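You operate a simulated robot arm through the tools that you are given. There is no shell and no other tool. Be economical: measure what you need, move in short steps, check, and stop when the job is done.

Carry out the task below with a simulated robot arm. There is one attempt and no reset: what you move stays moved.

TASK
Brush the small panel's dull joint bright, then rub tallow on both joints.
Fine: wire brush and tallow back where they stood. Set down upright: wire brush, green tallow stick.

The check looks at the end state, three seconds after you hand in, the way a careful person would. Anything else that was tipped, shoved, dropped, spilled or broken makes it a failure.

THE ROBOT
A 7-joint arm with a two-finger parallel gripper, fixed in place. Base frame: the origin is at the foot of the arm, x ahead of it, y to its left, z up; the work surface is at about z = 90. Readings come in cm, degrees, newtons and seconds.
With the tool pointing down near the work surface it reaches from about 24 to 68 cm from the base axis. Its first joint turns from -66.0 to 66.0 degrees. Payload 2.4 kg.
The TCP is the grasp point between the finger pads, 3 cm short of the fingertips. In the tool frame z runs along the fingers and y along their closing line. The gripper opens to 9.4 cm. The fingers are 2.8 cm wide and 1 cm thick; the gripper's body (5 by 9.6 cm) begins 5.5 cm behind the TCP.
Orientation is that of the tool frame in the base frame, as [roll, pitch, yaw] about the fixed x, y, z axes, in that order (R = Rz(yaw) Ry(pitch) Rx(roll)). With the fingers straight down and closing along the base's y, the tool's x points along the base's -x, its y along +y and its z along -z.

THE INTERFACE
- The arm moves only by the tool step_arm. Its argument "series" is a list of rows, each a list of 3 entries, a list of its own where there are three numbers: the shift along the tool's x, y, z in m, then the turn, a rotation vector about the tool's x, y, z in degrees, then the finger opening in m, from 0 to 0.094. In form: [[[tx, ty, tz], [rx, ry, rz], claw], ...]. A call has 1 to 12 rows; each row shifts and turns the commanded pose from where the row before left it, along the tool's axes as they then stand. Rows are played at 5 a second. More than 5 cm and 8.6 degrees between two rows, or a gripper value outside its range, and nothing of the call is played. A pose out of reach is approached as far as the arm can. The call stops where the force on the tool passes 40 N (or 10 N more than at its start, if that is more) or the arm is blocked; 0.2 s more then pass. The fingers move at their own pace (about 15.3 cm/s each) and stop on an object; they squeeze with about 36 N. The grip force told is the motor's: it shows also when the fingers shut on nothing. Time passes only in rows, and 0.2 s behind the last, so rows that do not move let the fingers close. It gives the time, the measured TCP pose, the force on the tool (base axes), the opening and the grip force at its end, in the units of the frame above (readings bear some noise), with the torque about the TCP (base axes, N m) and any sound that the robot's microphone picked up, and new pictures: "show" is both (left out), scene, wrist or none.
- Cameras (640 x 400 px; columns grow to the right, rows downward): "scene" is fixed at [2.37, 46.62, 146.82]; the picture's right is [-0.93, -0.37, 0.00], its down [-0.15, 0.38, -0.91] and it looks along [0.34, -0.85, -0.41] (base axes); focal length 318 px, centre (320, 200). "wrist" rides on the gripper at [7.6, 1.4, -10.2] in the tool frame; the picture's right is [-0.18, 0.98, 0.00], its down [-0.75, -0.14, -0.64] and it looks along [-0.63, -0.12, 0.77] (tool axes); focal length 243 px, centre (320, 200). There is no depth. A picture from a camera that has moved, and an enlarged one, comes with that camera's place and axes in the base frame and with its lens. The place of the scene camera against the robot may be out by one fixed shift of up to 2.5 cm in any direction.
- zoom(camera, box): a new picture of the part [left, top, right, bottom] of that camera's present view, enlarged. No time passes.
- job_done(): hands the job in; it is judged then, once.

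Go step by step. Nothing tells you positions but the pictures and the camera data: compare them with the known pose of the tool, close in by small moves and look again before you grip or let go. The budget is 120 turns and 200 pictures, counting those below and the enlarged ones. Unless the task says otherwise, let go and move clear before handing in, and close with one line.

The tools are called after "Call:" as a command line: name --argument value ..., lists and objects as JSON in quotes. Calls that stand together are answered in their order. step_arm: Moves the arm, as the interface text tells. Its arguments: {"type":"object","properties":{"series":{"type":"array","items":{"type":"array"}},"show":{"type":"string","enum":["both","scene","wrist","none"]}},"required":["series"]} The other tools are called the same way: zoom (camera, box) takes an enlarged picture of a part of a camera's view; job_done () hands the job in.

At the start:

```text
time: 0.0
ee_pos: [34.01, -18.94, 125.86]
orientation: [179.9, -0.1, 179.9]
contact_force: [-0.3, -0.8, -0.4]
torque: [-0.04, -0.02, 0.02]
gripper_width: 9.43
finger_force: 0.0
```

scene: 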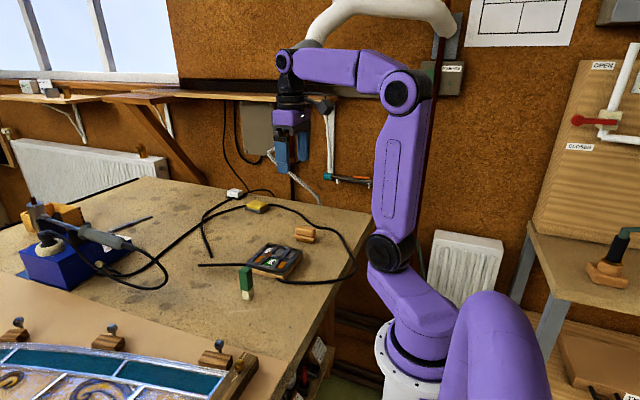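
wrist: 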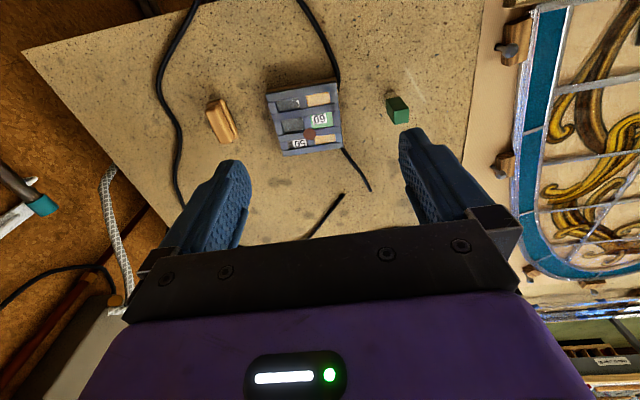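

I see a bench with a small panel in dark frame, a brownish object (likely brush) and a green stick. I'll zoom in to identify things first.

Call:
zoom --camera "scene" --box '[190, 180, 370, 310]'

Call:
zoom --camera "wrist" --box '[190, 70, 430, 220]'

```text
3.08 times, centred on (280, 245) of scene
camera zoom: at [2.37, 46.62, 146.82], right [-0.93, -0.37, 0.0], down [-0.15, 0.38, -0.91], along [0.34, -0.85, -0.41], focal length 978 px, centre (443, 62)
```

zoom: 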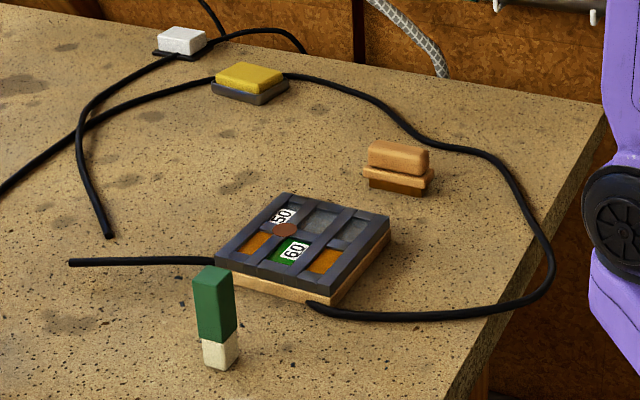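

```text
2.67 times, centred on (310, 145) of wrist
camera zoom: at [26.36, -17.38, 136.06], right [0.18, 0.98, 0.0], down [0.75, -0.14, 0.64], along [0.63, -0.12, -0.77], focal length 647 px, centre (347, 347)
```

zoom: 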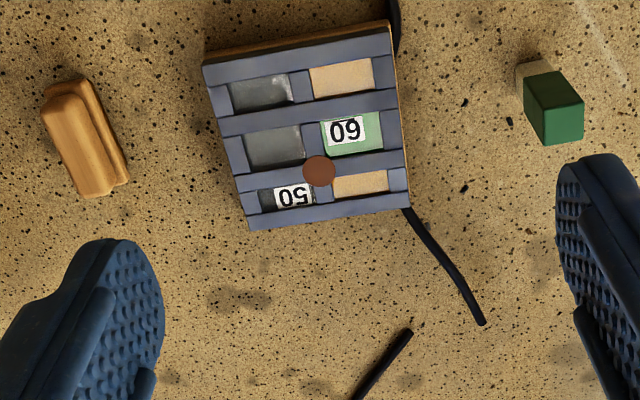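

The wire brush (wooden, bristles down) seems to lie around (40,-38), the panel around (43,-23) with a brown dull joint, and the tallow stick at left. I'll move above the brush to look closer.

Call:
step_arm --series '[[[-0.008, -0.027, 0.028], [0, 0, 0], 0.094], [[-0.008, -0.027, 0.028], [0, 0, 0], 0.094], [[-0.008, -0.027, 0.028], [0, 0, 0], 0.094], [[-0.008, -0.027, 0.028], [0, 0, 0], 0.094], [[-0.008, -0.027, 0.028], [0, 0, 0], 0.094], [[-0.008, -0.027, 0.028], [0, 0, 0], 0.094], [[-0.008, -0.027, 0.028], [0, 0, 0], 0.094], [[0, 0, 0], [0, 0, 0], 0.094], [[0, 0, 0], [0, 0, 0], 0.094]]'

```text
time: 2.0
ee_pos: [39.58, -37.85, 106.09]
orientation: [-180.0, 0.0, 180.0]
contact_force: [-0.4, -0.5, -0.4]
torque: [-0.02, 0.0, 0.01]
gripper_width: 9.42
finger_force: 0.0
camera wrist: at [31.94, -36.33, 116.35], right [0.18, 0.98, 0.0], down [0.75, -0.14, 0.64], along [0.63, -0.12, -0.77], focal length 243 px, centre (320, 200)
```

scene: 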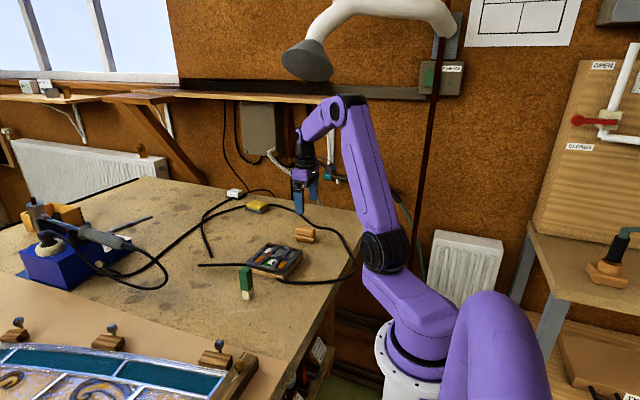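
wrist: 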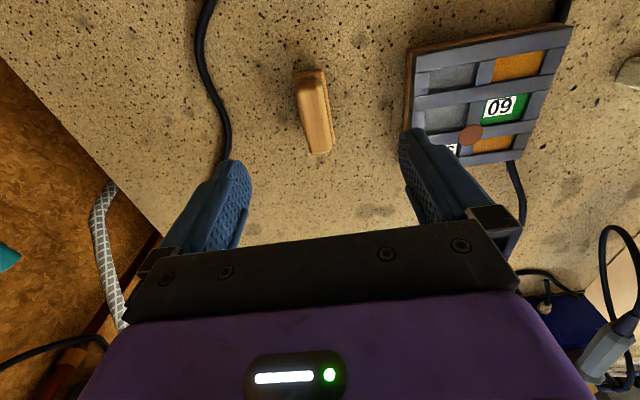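

The brush is almost directly under the TCP, aligned roughly along x. I'll zoom for its size and the panel's joints.

Call:
zoom --camera "wrist" --box '[250, 50, 390, 170]'

Call:
zoom --camera "wrist" --box '[390, 20, 590, 180]'

Call:
zoom --camera "scene" --box '[230, 220, 330, 300]'

```text
3.33 times, centred on (320, 110) of wrist
camera zoom: at [31.94, -36.33, 116.35], right [0.18, 0.98, 0.0], down [0.75, -0.14, 0.64], along [0.63, -0.12, -0.77], focal length 809 px, centre (320, 500)
```

zoom: 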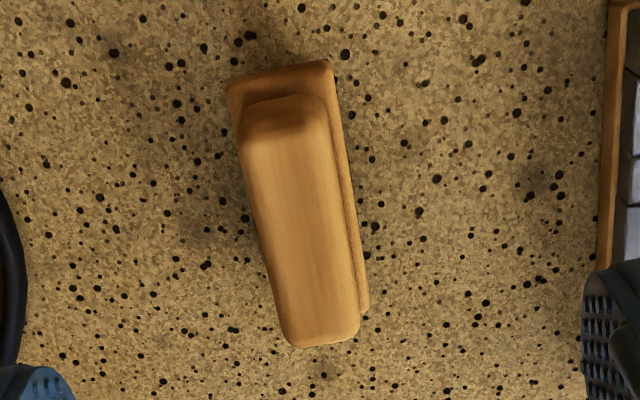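

```text
2.50 times, centred on (490, 100) of wrist
camera zoom: at [31.94, -36.33, 116.35], right [0.18, 0.98, 0.0], down [0.75, -0.14, 0.64], along [0.63, -0.12, -0.77], focal length 606 px, centre (-105, 450)
```

zoom: 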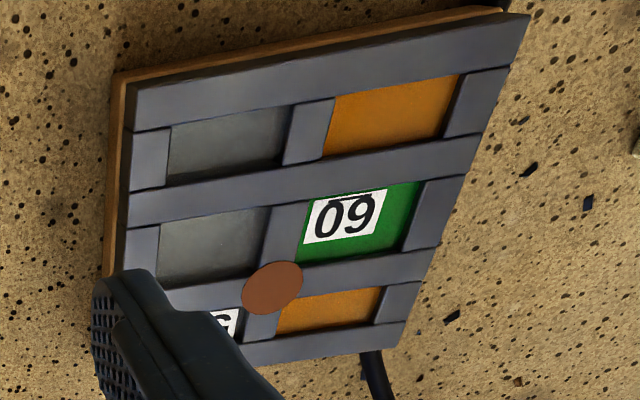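

```text
5.00 times, centred on (280, 260) of scene
camera zoom: at [2.37, 46.62, 146.82], right [-0.93, -0.37, 0.0], down [-0.15, 0.38, -0.91], along [0.34, -0.85, -0.41], focal length 1588 px, centre (520, -100)
```

zoom: 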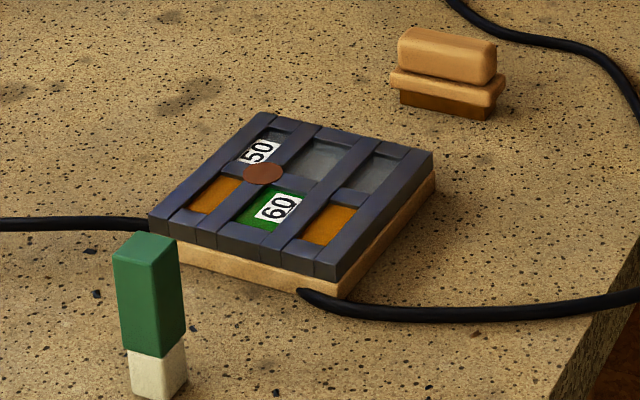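

The brush is along x, centre about (40.4,-38.35), top near z 95. I'll centre over it and descend to just above.

Call:
step_arm --series '[[[-0.008, -0.005, 0], [0, 0, 0], 0.07], [[0, 0, 0.03], [0, 0, 0], 0.06], [[0, 0, 0.03], [0, 0, 0], 0.05], [[0, 0, 0], [0, 0, 0], 0.05], [[0, 0, 0], [0, 0, 0], 0.05]]'

Call:
zoom --camera "scene" --box '[270, 190, 350, 254]'

```text
time: 3.2
ee_pos: [40.26, -38.42, 100.05]
orientation: [180.0, 0.0, 180.0]
contact_force: [0.2, -0.2, 0.1]
torque: [0.01, 0.0, 0.0]
gripper_width: 5.0
finger_force: 0.0
camera wrist: at [32.69, -36.93, 110.42], right [0.18, 0.98, 0.0], down [0.75, -0.14, 0.64], along [0.63, -0.12, -0.77], focal length 243 px, centre (320, 200)
```

scene: 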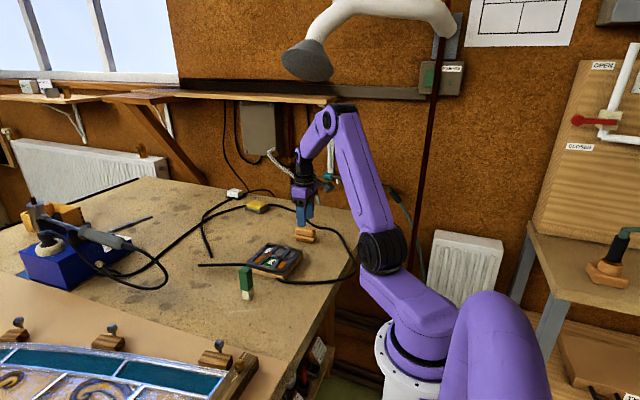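
wrist: 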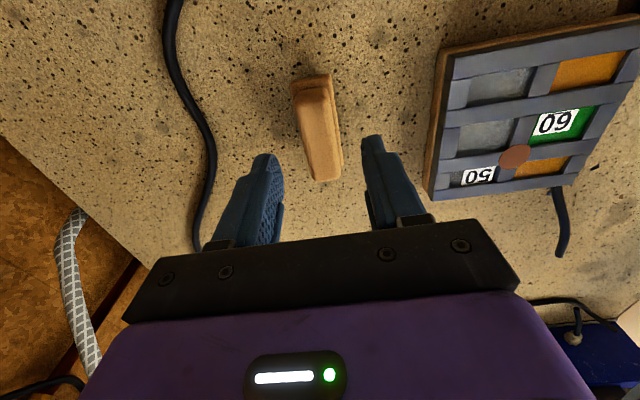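

```text
6.25 times, centred on (310, 222) of scene
camera zoom: at [2.37, 46.62, 146.82], right [-0.93, -0.37, 0.0], down [-0.15, 0.38, -0.91], along [0.34, -0.85, -0.41], focal length 1986 px, centre (382, 62)
```

zoom: 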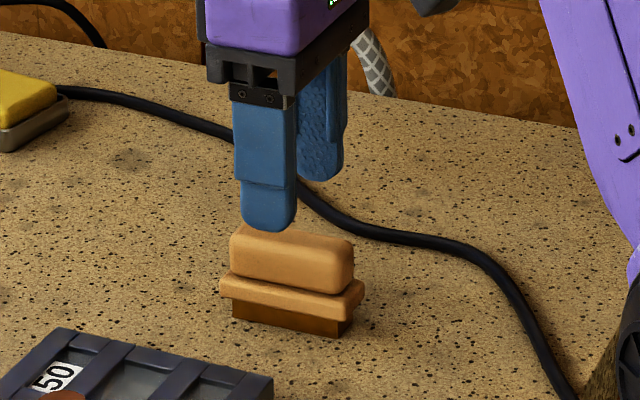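

Handle spans about z 92.9–95.4. Descending so fingertips stop just above the base ledge, then gripping the handle.

Call:
step_arm --series '[[[0.002, 0, 0.02], [0, 0, 0], 0.05], [[0, 0, 0.018], [0, 0, 0], 0.05], [[0, 0, 0], [0, 0, 0], 0.05], [[0, 0, 0], [0, 0, 0], 0.05]]'

Call:
zoom --camera "scene" --box '[270, 190, 350, 254]'

```text
time: 4.2
ee_pos: [40.16, -38.27, 96.3]
orientation: [-180.0, 0.0, 179.9]
contact_force: [0.2, 0.3, 0.3]
torque: [-0.02, 0.01, -0.01]
gripper_width: 4.99
finger_force: 0.0
camera wrist: at [32.48, -36.85, 106.57], right [0.18, 0.98, 0.0], down [0.75, -0.14, 0.64], along [0.63, -0.12, -0.77], focal length 243 px, centre (320, 200)
```

scene: 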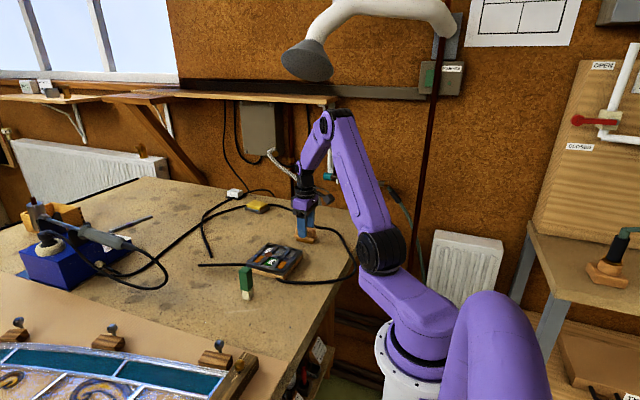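
wrist: 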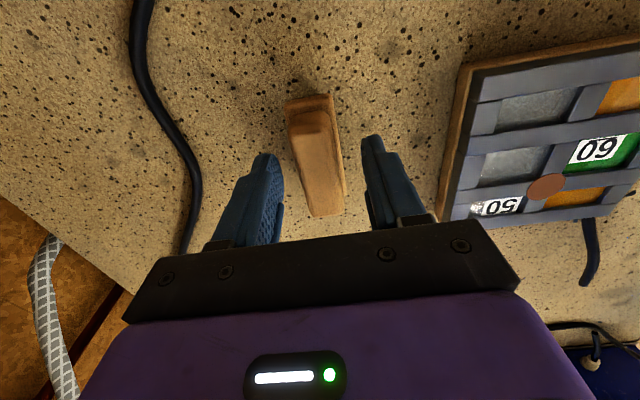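

```text
6.25 times, centred on (310, 222) of scene
camera zoom: at [2.37, 46.62, 146.82], right [-0.93, -0.37, 0.0], down [-0.15, 0.38, -0.91], along [0.34, -0.85, -0.41], focal length 1986 px, centre (382, 62)
```

zoom: 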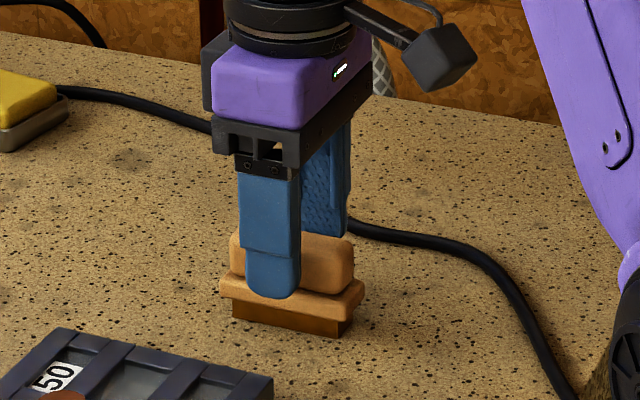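

Alignment looks right; closing on the handle.

Call:
step_arm --series '[[[0, 0, 0], [0, 0, 0], 0.03], [[0, 0, 0], [0, 0, 0], 0.02], [[0, 0, 0], [0, 0, 0], 0.0], [[0, 0, 0], [0, 0, 0], 0.0], [[0, 0, 0], [0, 0, 0], 0.0]]' --show "wrist"

Call:
zoom --camera "scene" --box '[270, 190, 350, 254]'

```text
time: 5.4
ee_pos: [40.14, -38.29, 96.46]
orientation: [-179.9, 0.1, 180.0]
contact_force: [0.6, -1.4, -0.2]
torque: [-0.02, -0.07, -0.02]
gripper_width: 2.32
finger_force: 36.4
camera wrist: at [32.48, -36.85, 106.59], right [0.18, 0.98, 0.0], down [0.75, -0.14, 0.64], along [0.63, -0.12, -0.77], focal length 243 px, centre (320, 200)
```

wrist: 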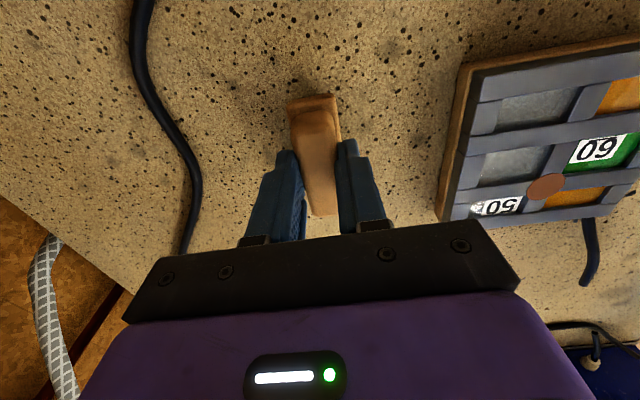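

```text
6.25 times, centred on (310, 222) of scene
camera zoom: at [2.37, 46.62, 146.82], right [-0.93, -0.37, 0.0], down [-0.15, 0.38, -0.91], along [0.34, -0.85, -0.41], focal length 1986 px, centre (382, 62)
```

zoom: 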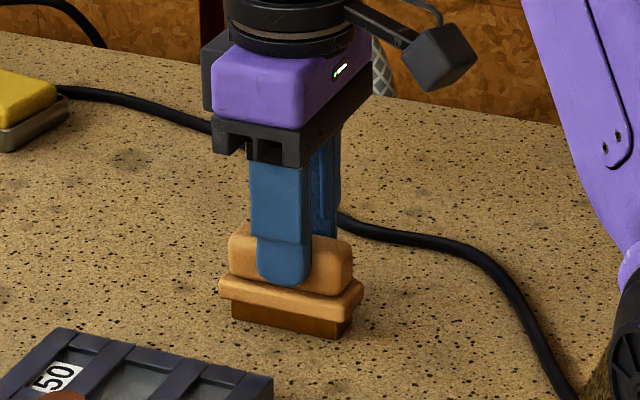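

Brush gripped. Lifting and carrying it above the brown joint near (45.7,-23), panel top about z 92.7.

Call:
step_arm --series '[[[0, 0, -0.026], [0, 0, 0], 0.0], [[0, 0, -0.026], [0, 0, 0], 0.0], [[0, 0, -0.026], [0, 0, 0], 0.0], [[-0.008, 0.031, 0], [0, 0, 0], 0.0], [[-0.008, 0.031, 0], [0, 0, 0], 0.0], [[-0.009, 0.031, 0], [0, 0, 0], 0.0], [[-0.01, 0.03, 0], [0, 0, 0], 0.0], [[-0.009, 0.03, 0], [0, 0, 0], 0.0], [[0, 0, 0], [0, 0, 0], 0.0], [[0, 0, 0], [0, 0, 0], 0.0]]'

Call:
zoom --camera "scene" --box '[220, 190, 340, 300]'

```text
time: 7.6
ee_pos: [44.61, -23.1, 104.31]
orientation: [-179.9, 0.0, -180.0]
contact_force: [-0.2, 0.2, -1.2]
torque: [0.01, -0.01, 0.0]
gripper_width: 2.31
finger_force: 36.4
camera wrist: at [36.92, -21.64, 114.56], right [0.18, 0.98, 0.0], down [0.75, -0.14, 0.64], along [0.63, -0.12, -0.77], focal length 243 px, centre (320, 200)
```

scene: 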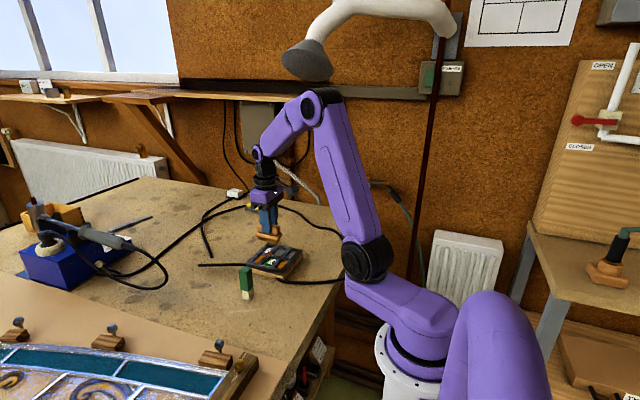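
wrist: 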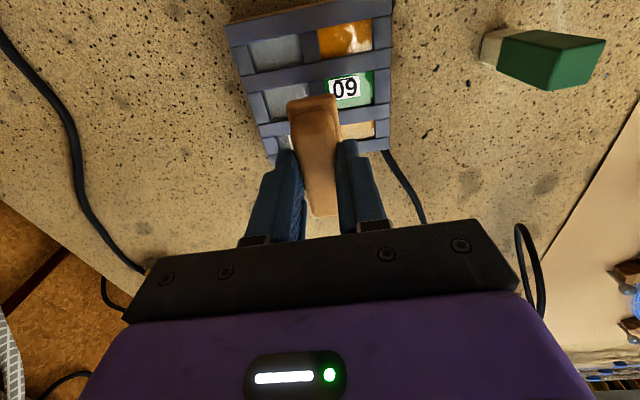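

```text
3.64 times, centred on (280, 245) of scene
camera zoom: at [2.37, 46.62, 146.82], right [-0.93, -0.37, 0.0], down [-0.15, 0.38, -0.91], along [0.34, -0.85, -0.41], focal length 1155 px, centre (466, 36)
```

zoom: 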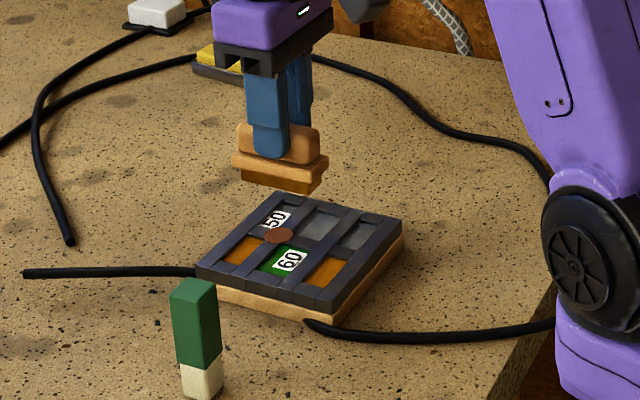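

Brush is right over the brown joint. Lowering to near contact.

Call:
step_arm --series '[[[0, 0, 0.02], [0, 0, 0], 0.0], [[0, 0, 0.02], [0, 0, 0], 0.0], [[0, 0, 0.006], [0, 0, 0], 0.0], [[0, 0, 0], [0, 0, 0], 0.0], [[0, 0, 0], [0, 0, 0], 0.0]]' --show "none"

Call:
zoom --camera "scene" --box '[230, 200, 320, 290]'

```text
time: 8.8
ee_pos: [44.62, -22.96, 99.64]
orientation: [180.0, 0.0, -179.9]
contact_force: [0.9, 0.1, -0.9]
torque: [-0.03, -0.02, 0.0]
gripper_width: 2.29
finger_force: 36.8
```

```text
4.44 times, centred on (275, 245) of scene
camera zoom: at [2.37, 46.62, 146.82], right [-0.93, -0.37, 0.0], down [-0.15, 0.38, -0.91], along [0.34, -0.85, -0.41], focal length 1412 px, centre (520, 0)
```

zoom: 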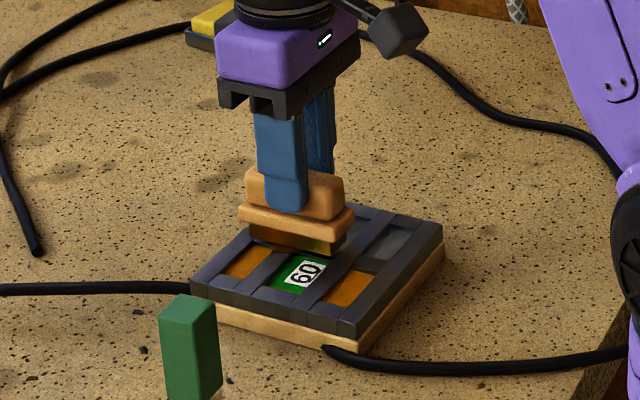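

Close to contact. Stepping down in 2 mm moves and watching force.

Call:
step_arm --series '[[[0, 0, 0.003], [0, 0, 0], 0.0], [[0, 0, 0], [0, 0, 0], 0.0]]' --show "none"

Call:
step_arm --series '[[[0, 0, 0.002], [0, 0, 0], 0.0], [[0, 0, 0], [0, 0, 0], 0.0]]' --show "none"

Call:
step_arm --series '[[[0, 0, 0.001], [0, 0, 0], 0.0], [[0, 0, 0], [0, 0, 0], 0.0]]' --show "none"

```text
time: 9.4
ee_pos: [44.68, -22.93, 99.35]
orientation: [-179.9, 0.1, 179.8]
contact_force: [0.5, -0.8, -1.2]
torque: [0.06, 0.0, 0.01]
gripper_width: 2.32
finger_force: 35.9
```

```text
time: 10.0
ee_pos: [44.56, -23.04, 99.14]
orientation: [-179.9, 0.0, -180.0]
contact_force: [-1.6, -0.1, 5.9]
torque: [0.08, 0.09, 0.0]
gripper_width: 2.29
finger_force: 36.6
```

```text
time: 10.6
ee_pos: [44.72, -23.04, 99.16]
orientation: [-179.8, 0.0, -180.0]
contact_force: [-4.7, 1.2, 28.2]
torque: [0.08, 0.69, 0.0]
gripper_width: 2.3
finger_force: 36.4
```

Contact at about TCP z 99.15; 28 N is more than needed, so backing off slightly and taking strokes along x.

Call:
step_arm --series '[[[0, 0, -0.0008], [0, 0, 0], 0.0], [[0.005, 0, 0], [0, 0, 0], 0.0], [[0.005, 0, 0], [0, 0, 0], 0.0], [[-0.005, 0, 0], [0, 0, 0], 0.0], [[-0.005, 0, 0], [0, 0, 0], 0.0], [[-0.005, 0, 0], [0, 0, 0], 0.0], [[-0.005, 0, 0], [0, 0, 0], 0.0], [[0.005, 0, 0], [0, 0, 0], 0.0], [[0.005, 0, 0], [0, 0, 0], 0.0]]' --show "none"

Call:
zoom --camera "scene" --box '[230, 200, 320, 290]'

```text
time: 12.6
ee_pos: [44.52, -22.91, 99.16]
orientation: [179.8, -0.1, 180.0]
contact_force: [0.1, 0.2, -0.7]
torque: [-0.03, -0.03, -0.01]
gripper_width: 2.33
finger_force: 36.0
```

```text
4.44 times, centred on (275, 245) of scene
camera zoom: at [2.37, 46.62, 146.82], right [-0.93, -0.37, 0.0], down [-0.15, 0.38, -0.91], along [0.34, -0.85, -0.41], focal length 1412 px, centre (520, 0)
```

zoom: 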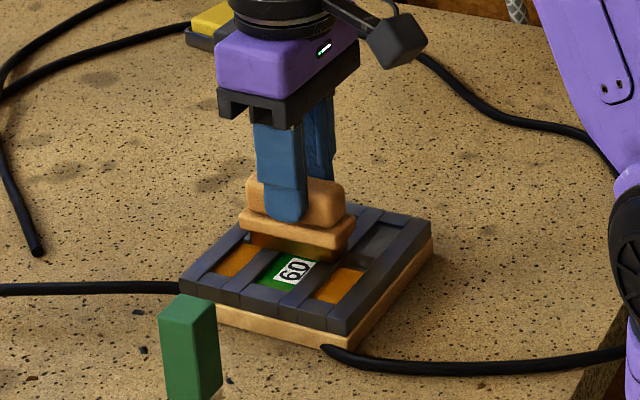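

The lead panel seems to have slid slightly on its board (about 0.6 cm in +x). Lifting to look.

Call:
step_arm --series '[[[0, 0, -0.02], [0, 0, 0], 0.0], [[0.03, 0, -0.03], [0, 0, 0], 0.0], [[0.02, -0.03, 0], [0, 0, 0], 0.0], [[0, -0.04, 0], [0, 0, 0], 0.0], [[0, 0, 0], [0, 0, 0], 0.0], [[0, 0, 0], [0, 0, 0], 0.0]]'

Call:
zoom --camera "scene" --box '[230, 220, 330, 300]'

```text
time: 14.0
ee_pos: [39.71, -29.88, 103.86]
orientation: [-180.0, 0.0, 179.9]
contact_force: [0.3, 0.5, -0.8]
torque: [-0.04, -0.04, -0.02]
gripper_width: 2.3
finger_force: 35.7
camera wrist: at [31.98, -28.45, 114.12], right [0.18, 0.98, 0.0], down [0.75, -0.14, 0.64], along [0.63, -0.12, -0.77], focal length 243 px, centre (320, 200)
```

scene: 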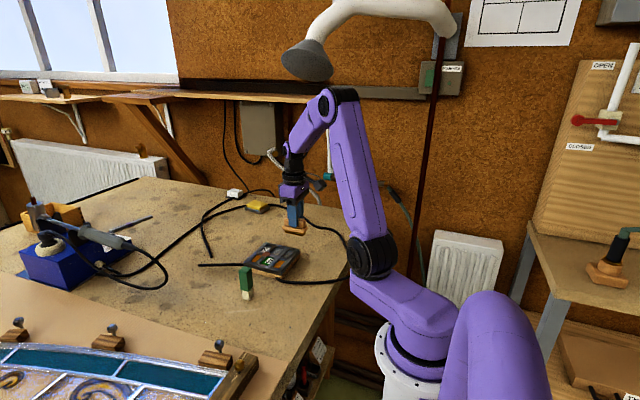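
wrist: 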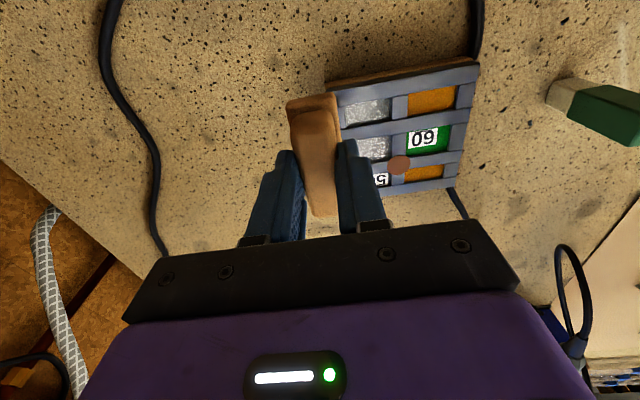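

```text
5.00 times, centred on (280, 260) of scene
camera zoom: at [2.37, 46.62, 146.82], right [-0.93, -0.37, 0.0], down [-0.15, 0.38, -0.91], along [0.34, -0.85, -0.41], focal length 1588 px, centre (520, -100)
```

zoom: 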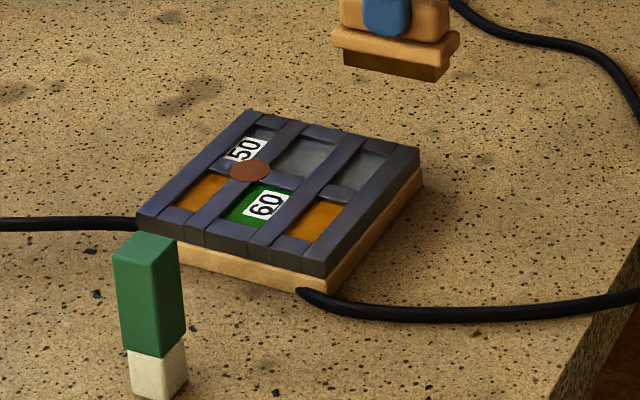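

The panel is loose on the bench and slid ~1 cm; joint now near (46.5,-23.1), still brown. I'll brush much more lightly, pulling in -x first so any drag brings it back.

Call:
step_arm --series '[[[-0.034, 0.034, 0], [0, 0, 0], 0.0], [[-0.034, 0.034, 0], [0, 0, 0], 0.0], [[0, 0, 0.02], [0, 0, 0], 0.0], [[0, 0, 0.02], [0, 0, 0], 0.0], [[0, 0, 0.004], [0, 0, 0], 0.0], [[0, 0, 0], [0, 0, 0], 0.0], [[0, 0, 0], [0, 0, 0], 0.0]]' --show "none"

Call:
step_arm --series '[[[0, 0, 0.0015], [0, 0, 0], 0.0], [[0, 0, 0], [0, 0, 0], 0.0]]' --show "none"

Call:
step_arm --series '[[[0, 0, 0.0005], [0, 0, 0], 0.0], [[0, 0, 0], [0, 0, 0], 0.0]]' --show "none"

Call:
step_arm --series '[[[0, 0, 0.0003], [0, 0, 0], 0.0], [[0, 0, 0], [0, 0, 0], 0.0]]' --show "none"

```text
time: 15.6
ee_pos: [46.42, -23.26, 99.69]
orientation: [-180.0, -0.1, 180.0]
contact_force: [-0.7, -0.1, 0.0]
torque: [-0.01, 0.06, -0.03]
gripper_width: 2.28
finger_force: 36.6
```

```text
time: 16.2
ee_pos: [46.39, -23.27, 99.5]
orientation: [-180.0, 0.0, -180.0]
contact_force: [0.4, -0.4, -1.4]
torque: [-0.03, 0.02, 0.03]
gripper_width: 2.33
finger_force: 36.0
```

```text
time: 16.8
ee_pos: [46.48, -23.27, 99.48]
orientation: [-179.9, 0.0, 180.0]
contact_force: [-1.0, 0.5, -0.6]
torque: [0.0, -0.02, 0.02]
gripper_width: 2.33
finger_force: 36.0
```

```text
time: 17.4
ee_pos: [46.45, -23.2, 99.54]
orientation: [-179.9, 0.0, -180.0]
contact_force: [-0.7, 0.7, -0.8]
torque: [-0.02, 0.01, -0.01]
gripper_width: 2.31
finger_force: 36.1
```

Call:
step_arm --series '[[[0, 0, 0.001], [0, 0, 0], 0.0], [[0, 0, 0], [0, 0, 0], 0.0]]' --show "none"

Call:
step_arm --series '[[[0, 0, 0.0008], [0, 0, 0], 0.0], [[0, 0, 0], [0, 0, 0], 0.0]]' --show "none"

Call:
step_arm --series '[[[0, 0, 0.0005], [0, 0, 0], 0.0], [[0, 0, 0], [0, 0, 0], 0.0]]' --show "none"

```text
time: 18.0
ee_pos: [46.32, -23.26, 99.31]
orientation: [-180.0, -0.1, -180.0]
contact_force: [0.3, -0.1, -1.1]
torque: [-0.03, 0.0, 0.01]
gripper_width: 2.3
finger_force: 36.2
```

```text
time: 18.6
ee_pos: [46.51, -23.13, 99.36]
orientation: [-180.0, 0.1, 179.9]
contact_force: [-0.5, 0.2, -1.3]
torque: [0.0, -0.03, 0.02]
gripper_width: 2.31
finger_force: 35.7
```

```text
time: 19.2
ee_pos: [46.44, -23.27, 99.3]
orientation: [180.0, 0.0, -179.9]
contact_force: [-0.3, -0.1, -0.7]
torque: [0.01, 0.0, -0.01]
gripper_width: 2.32
finger_force: 35.6
```

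Call:
step_arm --series '[[[0, 0, 0.0008], [0, 0, 0], 0.0], [[0, 0, 0], [0, 0, 0], 0.0]]' --show "none"

Call:
step_arm --series '[[[0, 0, 0.0005], [0, 0, 0], 0.0], [[0, 0, 0], [0, 0, 0], 0.0]]' --show "none"

Call:
step_arm --series '[[[0, 0, 0.0004], [0, 0, 0], 0.0], [[0, 0, 0], [0, 0, 0], 0.0]]' --show "none"

```text
time: 19.8
ee_pos: [46.52, -23.19, 99.2]
orientation: [-180.0, 0.0, -179.9]
contact_force: [-0.4, 0.9, -1.4]
torque: [-0.04, 0.05, -0.03]
gripper_width: 2.35
finger_force: 35.8
```

```text
time: 20.4
ee_pos: [46.51, -23.2, 99.23]
orientation: [180.0, 0.1, -180.0]
contact_force: [-0.5, -0.2, -0.6]
torque: [-0.01, 0.01, 0.0]
gripper_width: 2.31
finger_force: 35.6
```

```text
time: 21.0
ee_pos: [46.3, -23.15, 99.06]
orientation: [-180.0, -0.1, -180.0]
contact_force: [0.1, 0.1, -0.4]
torque: [0.0, 0.05, 0.01]
gripper_width: 2.33
finger_force: 35.7
```

Call:
step_arm --series '[[[0, 0, 0.0004], [0, 0, 0], 0.0], [[0, 0, 0], [0, 0, 0], 0.0]]' --show "none"

Call:
step_arm --series '[[[0, 0, 0.0004], [0, 0, 0], 0.0], [[0, 0, 0], [0, 0, 0], 0.0]]' --show "none"

Call:
step_arm --series '[[[0, 0, 0.0003], [0, 0, 0], 0.0], [[0, 0, 0], [0, 0, 0], 0.0]]' --show "none"

Call:
zoom --camera "scene" --box '[230, 210, 310, 274]'

```text
time: 21.6
ee_pos: [46.39, -23.14, 99.14]
orientation: [180.0, 0.0, -180.0]
contact_force: [-0.1, -0.1, -0.2]
torque: [0.02, -0.02, 0.01]
gripper_width: 2.31
finger_force: 35.4
```

```text
time: 22.2
ee_pos: [46.37, -23.15, 99.04]
orientation: [180.0, 0.0, -179.9]
contact_force: [-0.2, 0.5, -0.9]
torque: [-0.05, -0.02, 0.05]
gripper_width: 2.33
finger_force: 36.2
```

```text
time: 22.8
ee_pos: [46.51, -23.13, 99.08]
orientation: [-180.0, 0.1, 179.8]
contact_force: [-2.4, 0.9, 6.8]
torque: [0.02, -0.14, 0.04]
gripper_width: 2.3
finger_force: 35.5
```

```text
6.25 times, centred on (270, 242) of scene
camera zoom: at [2.35, 46.63, 146.82], right [-0.93, -0.37, 0.0], down [-0.15, 0.38, -0.91], along [0.34, -0.85, -0.41], focal length 1986 px, centre (632, -62)
```

zoom: 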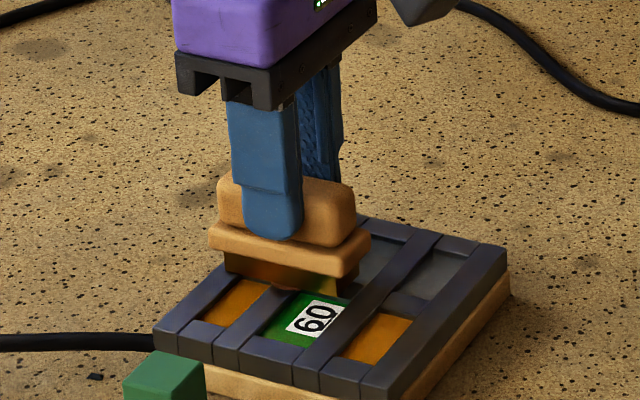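

Contact about 7 N. Stroke 1 cm in -x and read.

Call:
step_arm --series '[[[0.0025, 0, 0], [0, 0, 0], 0.0], [[0.0025, 0, 0], [0, 0, 0], 0.0], [[0.0025, 0, 0], [0, 0, 0], 0.0], [[0.0025, 0, 0], [0, 0, 0], 0.0]]' --show "none"

Call:
zoom --camera "scene" --box '[230, 210, 310, 274]'

```text
time: 23.8
ee_pos: [45.37, -23.19, 98.94]
orientation: [-180.0, 0.1, 179.9]
contact_force: [2.4, 0.2, 4.7]
torque: [0.01, -0.24, 0.05]
gripper_width: 2.32
finger_force: 36.6
```

```text
6.25 times, centred on (270, 242) of scene
camera zoom: at [2.37, 46.63, 146.82], right [-0.93, -0.37, 0.0], down [-0.15, 0.38, -0.91], along [0.34, -0.85, -0.41], focal length 1986 px, centre (632, -62)
```

zoom: 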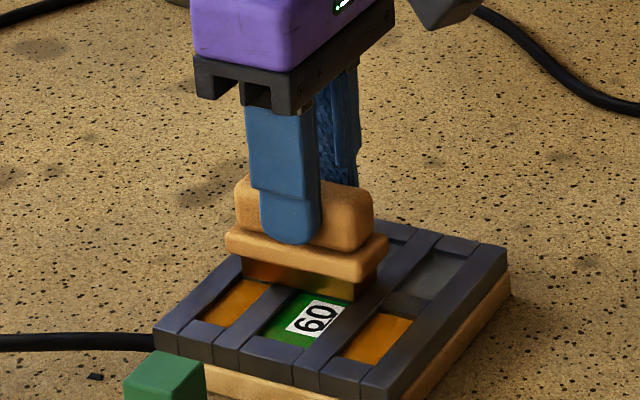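

The panel stayed put and contact is near the joint. Continue light strokes.

Call:
step_arm --series '[[[-0.004, 0, 0], [0, 0, 0], 0.0], [[-0.004, 0, 0], [0, 0, 0], 0.0], [[-0.004, 0, 0], [0, 0, 0], 0.0], [[-0.004, 0, 0], [0, 0, 0], 0.0], [[0.004, 0, 0], [0, 0, 0], 0.0], [[0.004, 0, 0], [0, 0, 0], 0.0], [[0.004, 0, 0], [0, 0, 0], 0.0], [[0.004, 0, 0], [0, 0, 0], 0.0]]' --show "none"

Call:
zoom --camera "scene" --box '[230, 210, 310, 274]'

```text
time: 25.6
ee_pos: [45.5, -23.16, 98.9]
orientation: [-179.9, 0.3, 180.0]
contact_force: [3.3, 0.6, 6.4]
torque: [0.08, -0.37, 0.01]
gripper_width: 2.3
finger_force: 36.3
```

```text
6.25 times, centred on (270, 242) of scene
camera zoom: at [2.37, 46.63, 146.82], right [-0.93, -0.37, 0.0], down [-0.15, 0.38, -0.91], along [0.34, -0.85, -0.41], focal length 1986 px, centre (632, -62)
```

zoom: 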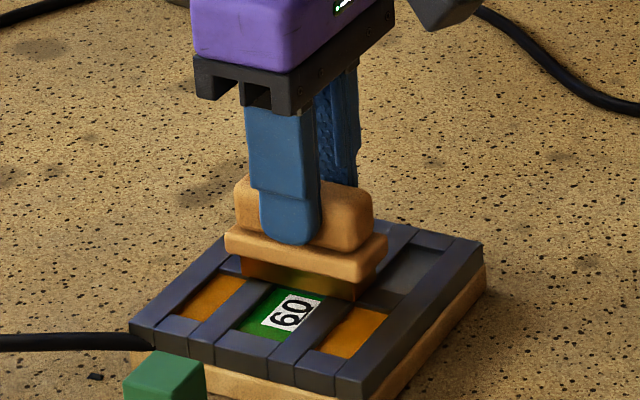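

The panel slid again only on +x strokes (brush end catching the far bar). I'll turn the brush 90° so it lies along the continuous bar and stroke along y. Lifting and looking first.

Call:
step_arm --series '[[[0, 0, -0.02], [0, 0, 0], 0.0], [[0.0, 0, -0.04], [0, 0, 0], 0.0], [[0.04, 0, -0.02], [0, 0, 0], 0.0], [[0.04, 0, 0], [0, 0, 0], 0.0], [[0, 0, 0], [0, 0, 0], 0.0], [[0, 0, 0], [0, 0, 0], 0.0]]' --show "wrist"

Call:
zoom --camera "scene" --box '[230, 220, 330, 300]'

Call:
zoom --camera "wrist" --box '[220, 90, 420, 250]'

```text
time: 27.0
ee_pos: [37.19, -23.35, 106.94]
orientation: [-180.0, 0.0, 179.9]
contact_force: [0.0, -0.2, -0.4]
torque: [-0.02, 0.01, -0.02]
gripper_width: 2.31
finger_force: 36.2
camera wrist: at [29.57, -21.89, 117.16], right [0.18, 0.98, 0.0], down [0.75, -0.14, 0.64], along [0.63, -0.12, -0.77], focal length 243 px, centre (320, 200)
```

wrist: 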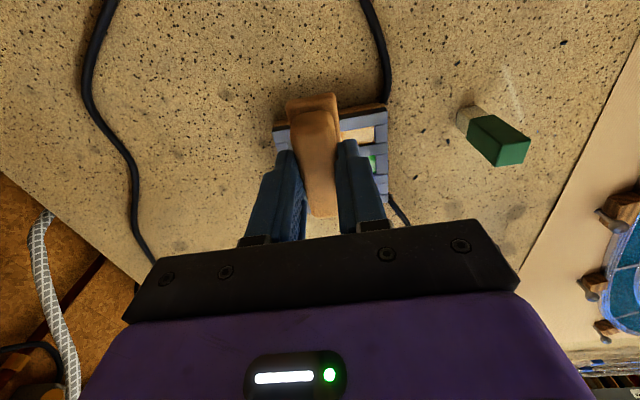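

```text
5.00 times, centred on (280, 260) of scene
camera zoom: at [2.37, 46.62, 146.82], right [-0.93, -0.37, 0.0], down [-0.15, 0.38, -0.91], along [0.34, -0.85, -0.41], focal length 1588 px, centre (520, -100)
```

zoom: 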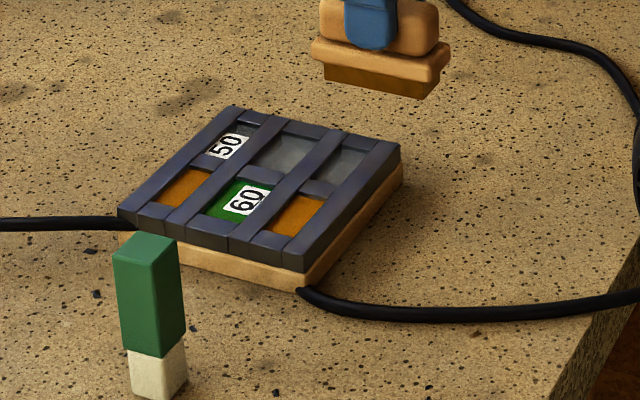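

```text
2.50 times, centred on (320, 170) of wrist
camera zoom: at [29.57, -21.89, 117.16], right [0.18, 0.98, 0.0], down [0.75, -0.14, 0.64], along [0.63, -0.12, -0.77], focal length 606 px, centre (320, 275)
```

zoom: 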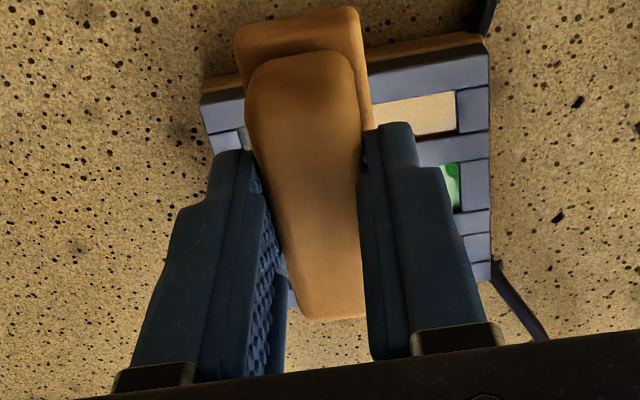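

The brown film is gone. Checking the joint close up.

Call:
zoom --camera "scene" --box '[252, 238, 312, 276]'

```text
10.53 times, centred on (282, 257) of scene
camera zoom: at [2.37, 46.62, 146.82], right [-0.93, -0.37, 0.0], down [-0.15, 0.38, -0.91], along [0.34, -0.85, -0.41], focal length 3344 px, centre (720, -400)
```

zoom: 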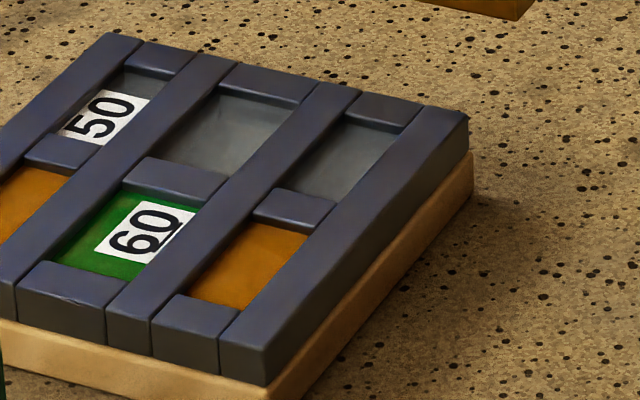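

Bright now. Returning the brush to its original place (TCP 40.14,-38.29).

Call:
step_arm --series '[[[-0.006, -0.03, 0], [0, 0, 0], 0.0], [[-0.006, -0.03, 0], [0, 0, 0], 0.0], [[-0.006, -0.03, 0], [0, 0, 0], 0.0], [[-0.006, -0.03, 0], [0, 0, 0], 0.0], [[-0.0055, -0.0295, 0], [0, 0, 0], 0.0], [[0, 0, 0.03], [0, 0, 0], 0.0], [[0, 0, 0.03], [0, 0, 0], 0.0], [[0, 0, 0.03], [0, 0, 0], 0.0], [[0, 0, 0.005], [0, 0, 0], 0.0], [[0, 0, 0], [0, 0, 0], 0.0], [[0, 0, 0], [0, 0, 0], 0.0]]' --show "wrist"

Call:
zoom --camera "scene" --box '[270, 190, 350, 254]'

```text
time: 29.4
ee_pos: [40.35, -38.13, 97.52]
orientation: [-180.0, 0.0, -180.0]
contact_force: [0.4, 0.3, -1.1]
torque: [0.01, 0.0, -0.02]
gripper_width: 2.28
finger_force: 35.6
camera wrist: at [32.78, -36.67, 107.73], right [0.18, 0.98, 0.0], down [0.75, -0.14, 0.64], along [0.63, -0.12, -0.77], focal length 243 px, centre (320, 200)
```

wrist: 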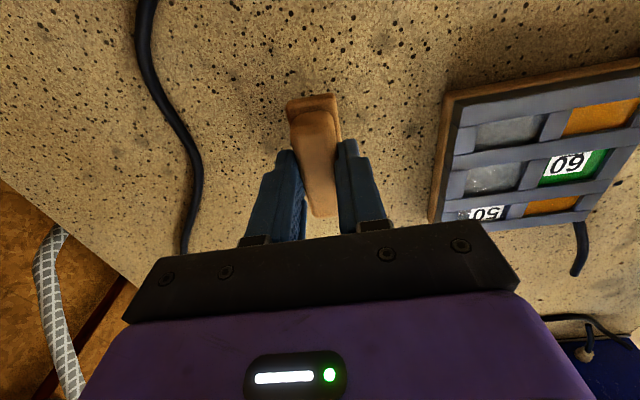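

```text
6.25 times, centred on (310, 222) of scene
camera zoom: at [2.37, 46.62, 146.82], right [-0.93, -0.37, 0.0], down [-0.15, 0.38, -0.91], along [0.34, -0.85, -0.41], focal length 1986 px, centre (382, 62)
```

zoom: 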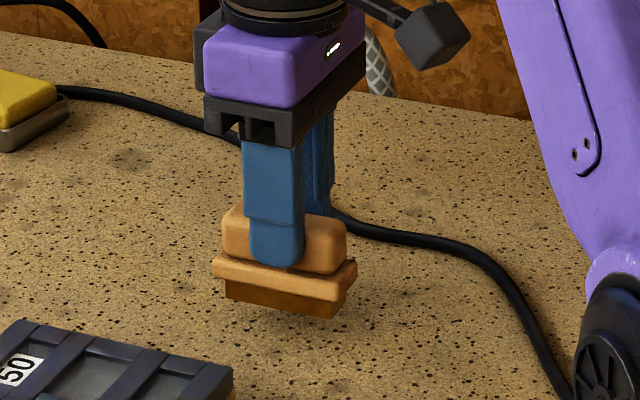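

Slightly off by ~3 mm in x; correcting and lowering.

Call:
step_arm --series '[[[0.003, -0.001, 0.004], [0, 0, 0], 0.0], [[0, 0, 0.003], [0, 0, 0], 0.0], [[0, 0, 0], [0, 0, 0], 0.0]]' --show "none"

Call:
step_arm --series '[[[0, 0, 0.0015], [0, 0, 0], 0.0], [[0, 0, 0], [0, 0, 0], 0.0]]' --show "none"

Call:
step_arm --series '[[[0, 0, 0.001], [0, 0, 0], 0.0], [[0, 0, 0], [0, 0, 0], 0.0]]' --show "none"

Call:
zoom --camera "scene" --box '[270, 190, 350, 254]'

```text
time: 30.2
ee_pos: [40.21, -38.19, 96.82]
orientation: [180.0, 0.0, 179.9]
contact_force: [0.9, 1.0, -0.3]
torque: [0.03, 0.04, 0.0]
gripper_width: 2.3
finger_force: 36.2
```

```text
time: 30.8
ee_pos: [39.97, -38.31, 96.63]
orientation: [179.9, 0.0, -180.0]
contact_force: [0.5, -0.6, -0.8]
torque: [0.0, 0.01, 0.01]
gripper_width: 2.32
finger_force: 36.0
```

```text
time: 31.4
ee_pos: [40.1, -38.34, 96.53]
orientation: [180.0, 0.0, 180.0]
contact_force: [0.1, -1.1, -0.5]
torque: [-0.01, -0.03, -0.01]
gripper_width: 2.33
finger_force: 35.8
```

```text
6.25 times, centred on (310, 222) of scene
camera zoom: at [2.37, 46.62, 146.82], right [-0.93, -0.37, 0.0], down [-0.15, 0.38, -0.91], along [0.34, -0.85, -0.41], focal length 1986 px, centre (382, 62)
```

zoom: 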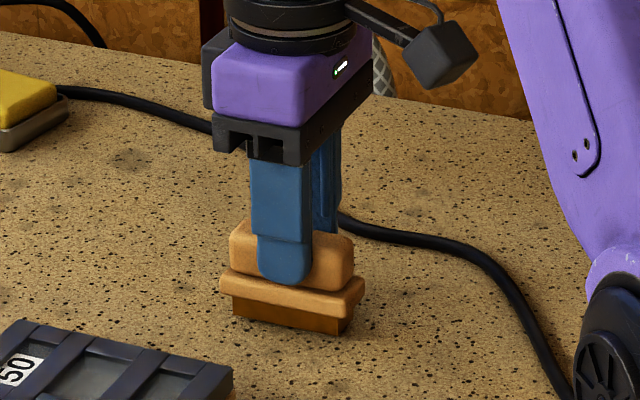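

Position matches the original picture; a touch lower to contact.

Call:
step_arm --series '[[[0, 0, 0.001], [0, 0, 0], 0.0], [[0, 0, 0], [0, 0, 0], 0.0]]' --show "none"

Call:
step_arm --series '[[[0, 0, 0.001], [0, 0, 0], 0.0], [[0, 0, 0], [0, 0, 0], 0.0]]' --show "none"

```text
time: 32.0
ee_pos: [40.02, -38.14, 96.42]
orientation: [-180.0, 0.0, -179.9]
contact_force: [0.4, 1.0, -0.8]
torque: [-0.04, 0.02, -0.01]
gripper_width: 2.33
finger_force: 36.1
```

```text
time: 32.6
ee_pos: [40.02, -38.05, 96.33]
orientation: [-180.0, 0.0, -180.0]
contact_force: [-0.1, -0.1, -0.7]
torque: [-0.02, -0.01, 0.01]
gripper_width: 2.34
finger_force: 35.4
```

Call:
step_arm --series '[[[0, 0, 0.001], [0, 0, 0], 0.0], [[0, 0, 0], [0, 0, 0], 0.0]]' --show "none"

Call:
step_arm --series '[[[0, 0, 0.0008], [0, 0, 0], 0.0], [[0, 0, 0], [0, 0, 0], 0.0]]' --show "none"

```text
time: 33.2
ee_pos: [39.97, -38.24, 96.14]
orientation: [-180.0, 0.0, 180.0]
contact_force: [-0.1, 0.4, -1.3]
torque: [-0.03, 0.02, 0.05]
gripper_width: 2.31
finger_force: 35.5
```

```text
time: 33.8
ee_pos: [40.11, -38.29, 96.25]
orientation: [-180.0, 0.0, 179.9]
contact_force: [-1.3, -0.1, 2.7]
torque: [0.01, -0.02, 0.03]
gripper_width: 2.3
finger_force: 35.9
```

Contact felt by the bench. Opening and rising.

Call:
step_arm --series '[[[0, 0, 0], [0, 0, 0], 0.03], [[0, 0, 0], [0, 0, 0], 0.05], [[0, 0, 0], [0, 0, 0], 0.05], [[0, 0, -0.03], [0, 0, 0], 0.05], [[0, 0, -0.04], [0, 0, 0], 0.05], [[0, 0, -0.04], [0, 0, 0], 0.06], [[0, 0, 0], [0, 0, 0], 0.06]]' --show "wrist"

Call:
zoom --camera "scene" --box '[220, 190, 340, 310]'

```text
time: 35.4
ee_pos: [39.96, -38.03, 107.27]
orientation: [-180.0, 0.1, 179.9]
contact_force: [0.5, -0.6, -0.8]
torque: [-0.03, 0.01, 0.02]
gripper_width: 6.02
finger_force: 0.0
camera wrist: at [32.35, -36.48, 117.48], right [0.19, 0.98, 0.0], down [0.75, -0.14, 0.64], along [0.63, -0.12, -0.77], focal length 243 px, centre (320, 200)
```

wrist: 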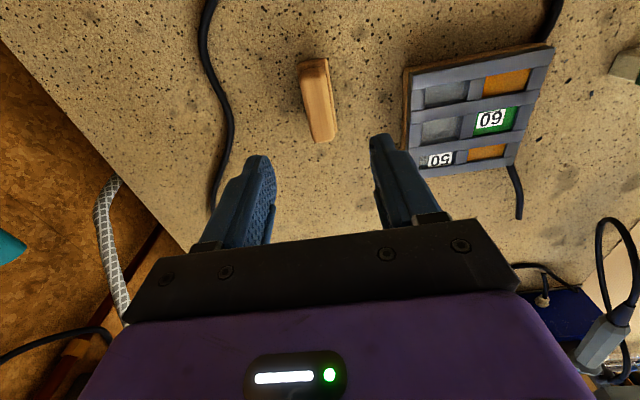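

```text
3.33 times, centred on (280, 250) of scene
camera zoom: at [2.37, 46.62, 146.82], right [-0.93, -0.37, 0.0], down [-0.15, 0.38, -0.91], along [0.34, -0.85, -0.41], focal length 1059 px, centre (453, 33)
```

zoom: 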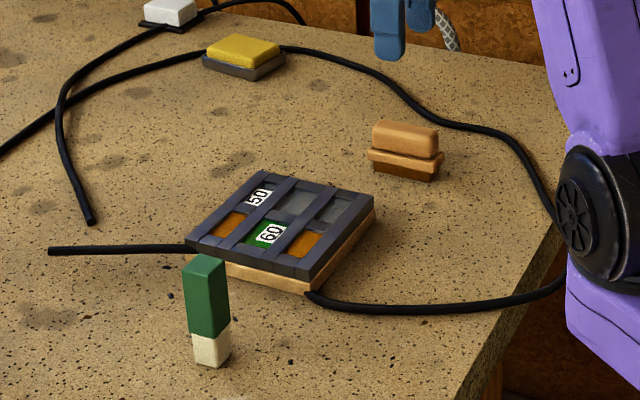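

Brush stands where it was. Next to the tallow stick; moving above its approximate place for a close look.

Call:
step_arm --series '[[[0, 0.04, -0.01], [0, 0, 0], 0.09], [[0, 0.04, -0.01], [0, 0, 0], 0.09], [[0, 0.04, -0.01], [0, 0, 0], 0.09], [[0, 0.04, 0], [0, 0, 0], 0.09], [[0, 0.04, 0], [0, 0, 0], 0.09], [[0, 0.04, 0], [0, 0, 0], 0.09], [[0, 0.04, 0], [0, 0, 0], 0.09], [[0, 0, 0], [0, 0, 0], 0.09], [[0, 0, 0], [0, 0, 0], 0.09]]'

Call:
zoom --camera "wrist" --box '[220, 60, 420, 220]'

```text
time: 37.4
ee_pos: [39.97, -10.23, 110.07]
orientation: [-180.0, -0.1, 179.9]
contact_force: [-0.1, 0.5, -0.6]
torque: [-0.03, -0.01, 0.01]
gripper_width: 9.01
finger_force: 0.0
camera wrist: at [32.27, -8.78, 120.33], right [0.18, 0.98, 0.0], down [0.75, -0.14, 0.64], along [0.63, -0.12, -0.77], focal length 243 px, centre (320, 200)
```

scene: 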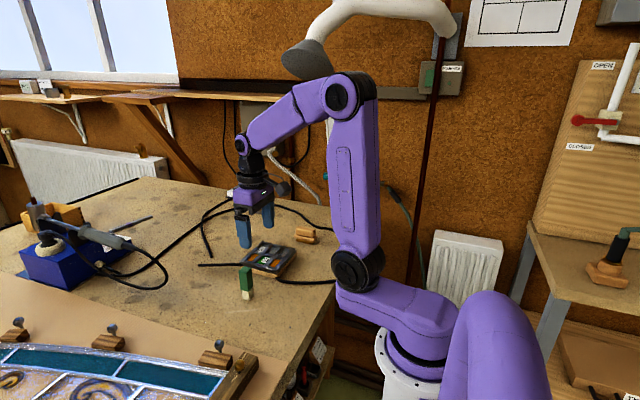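
wrist: 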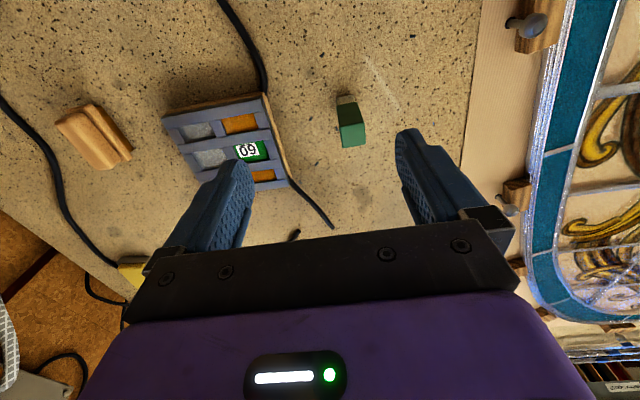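

```text
2.50 times, centred on (320, 140) of wrist
camera zoom: at [32.27, -8.78, 120.33], right [0.18, 0.98, 0.0], down [0.75, -0.14, 0.64], along [0.63, -0.12, -0.77], focal length 606 px, centre (320, 350)
```

zoom: 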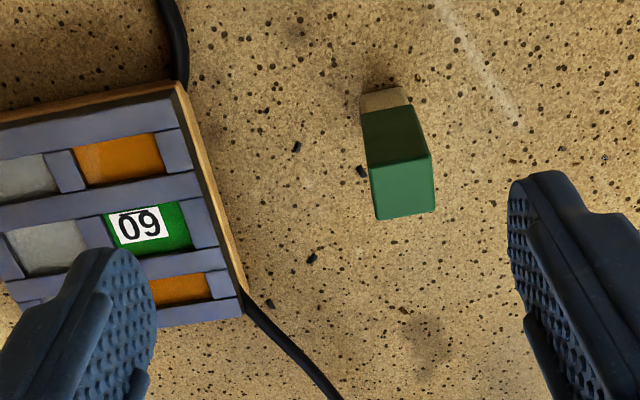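

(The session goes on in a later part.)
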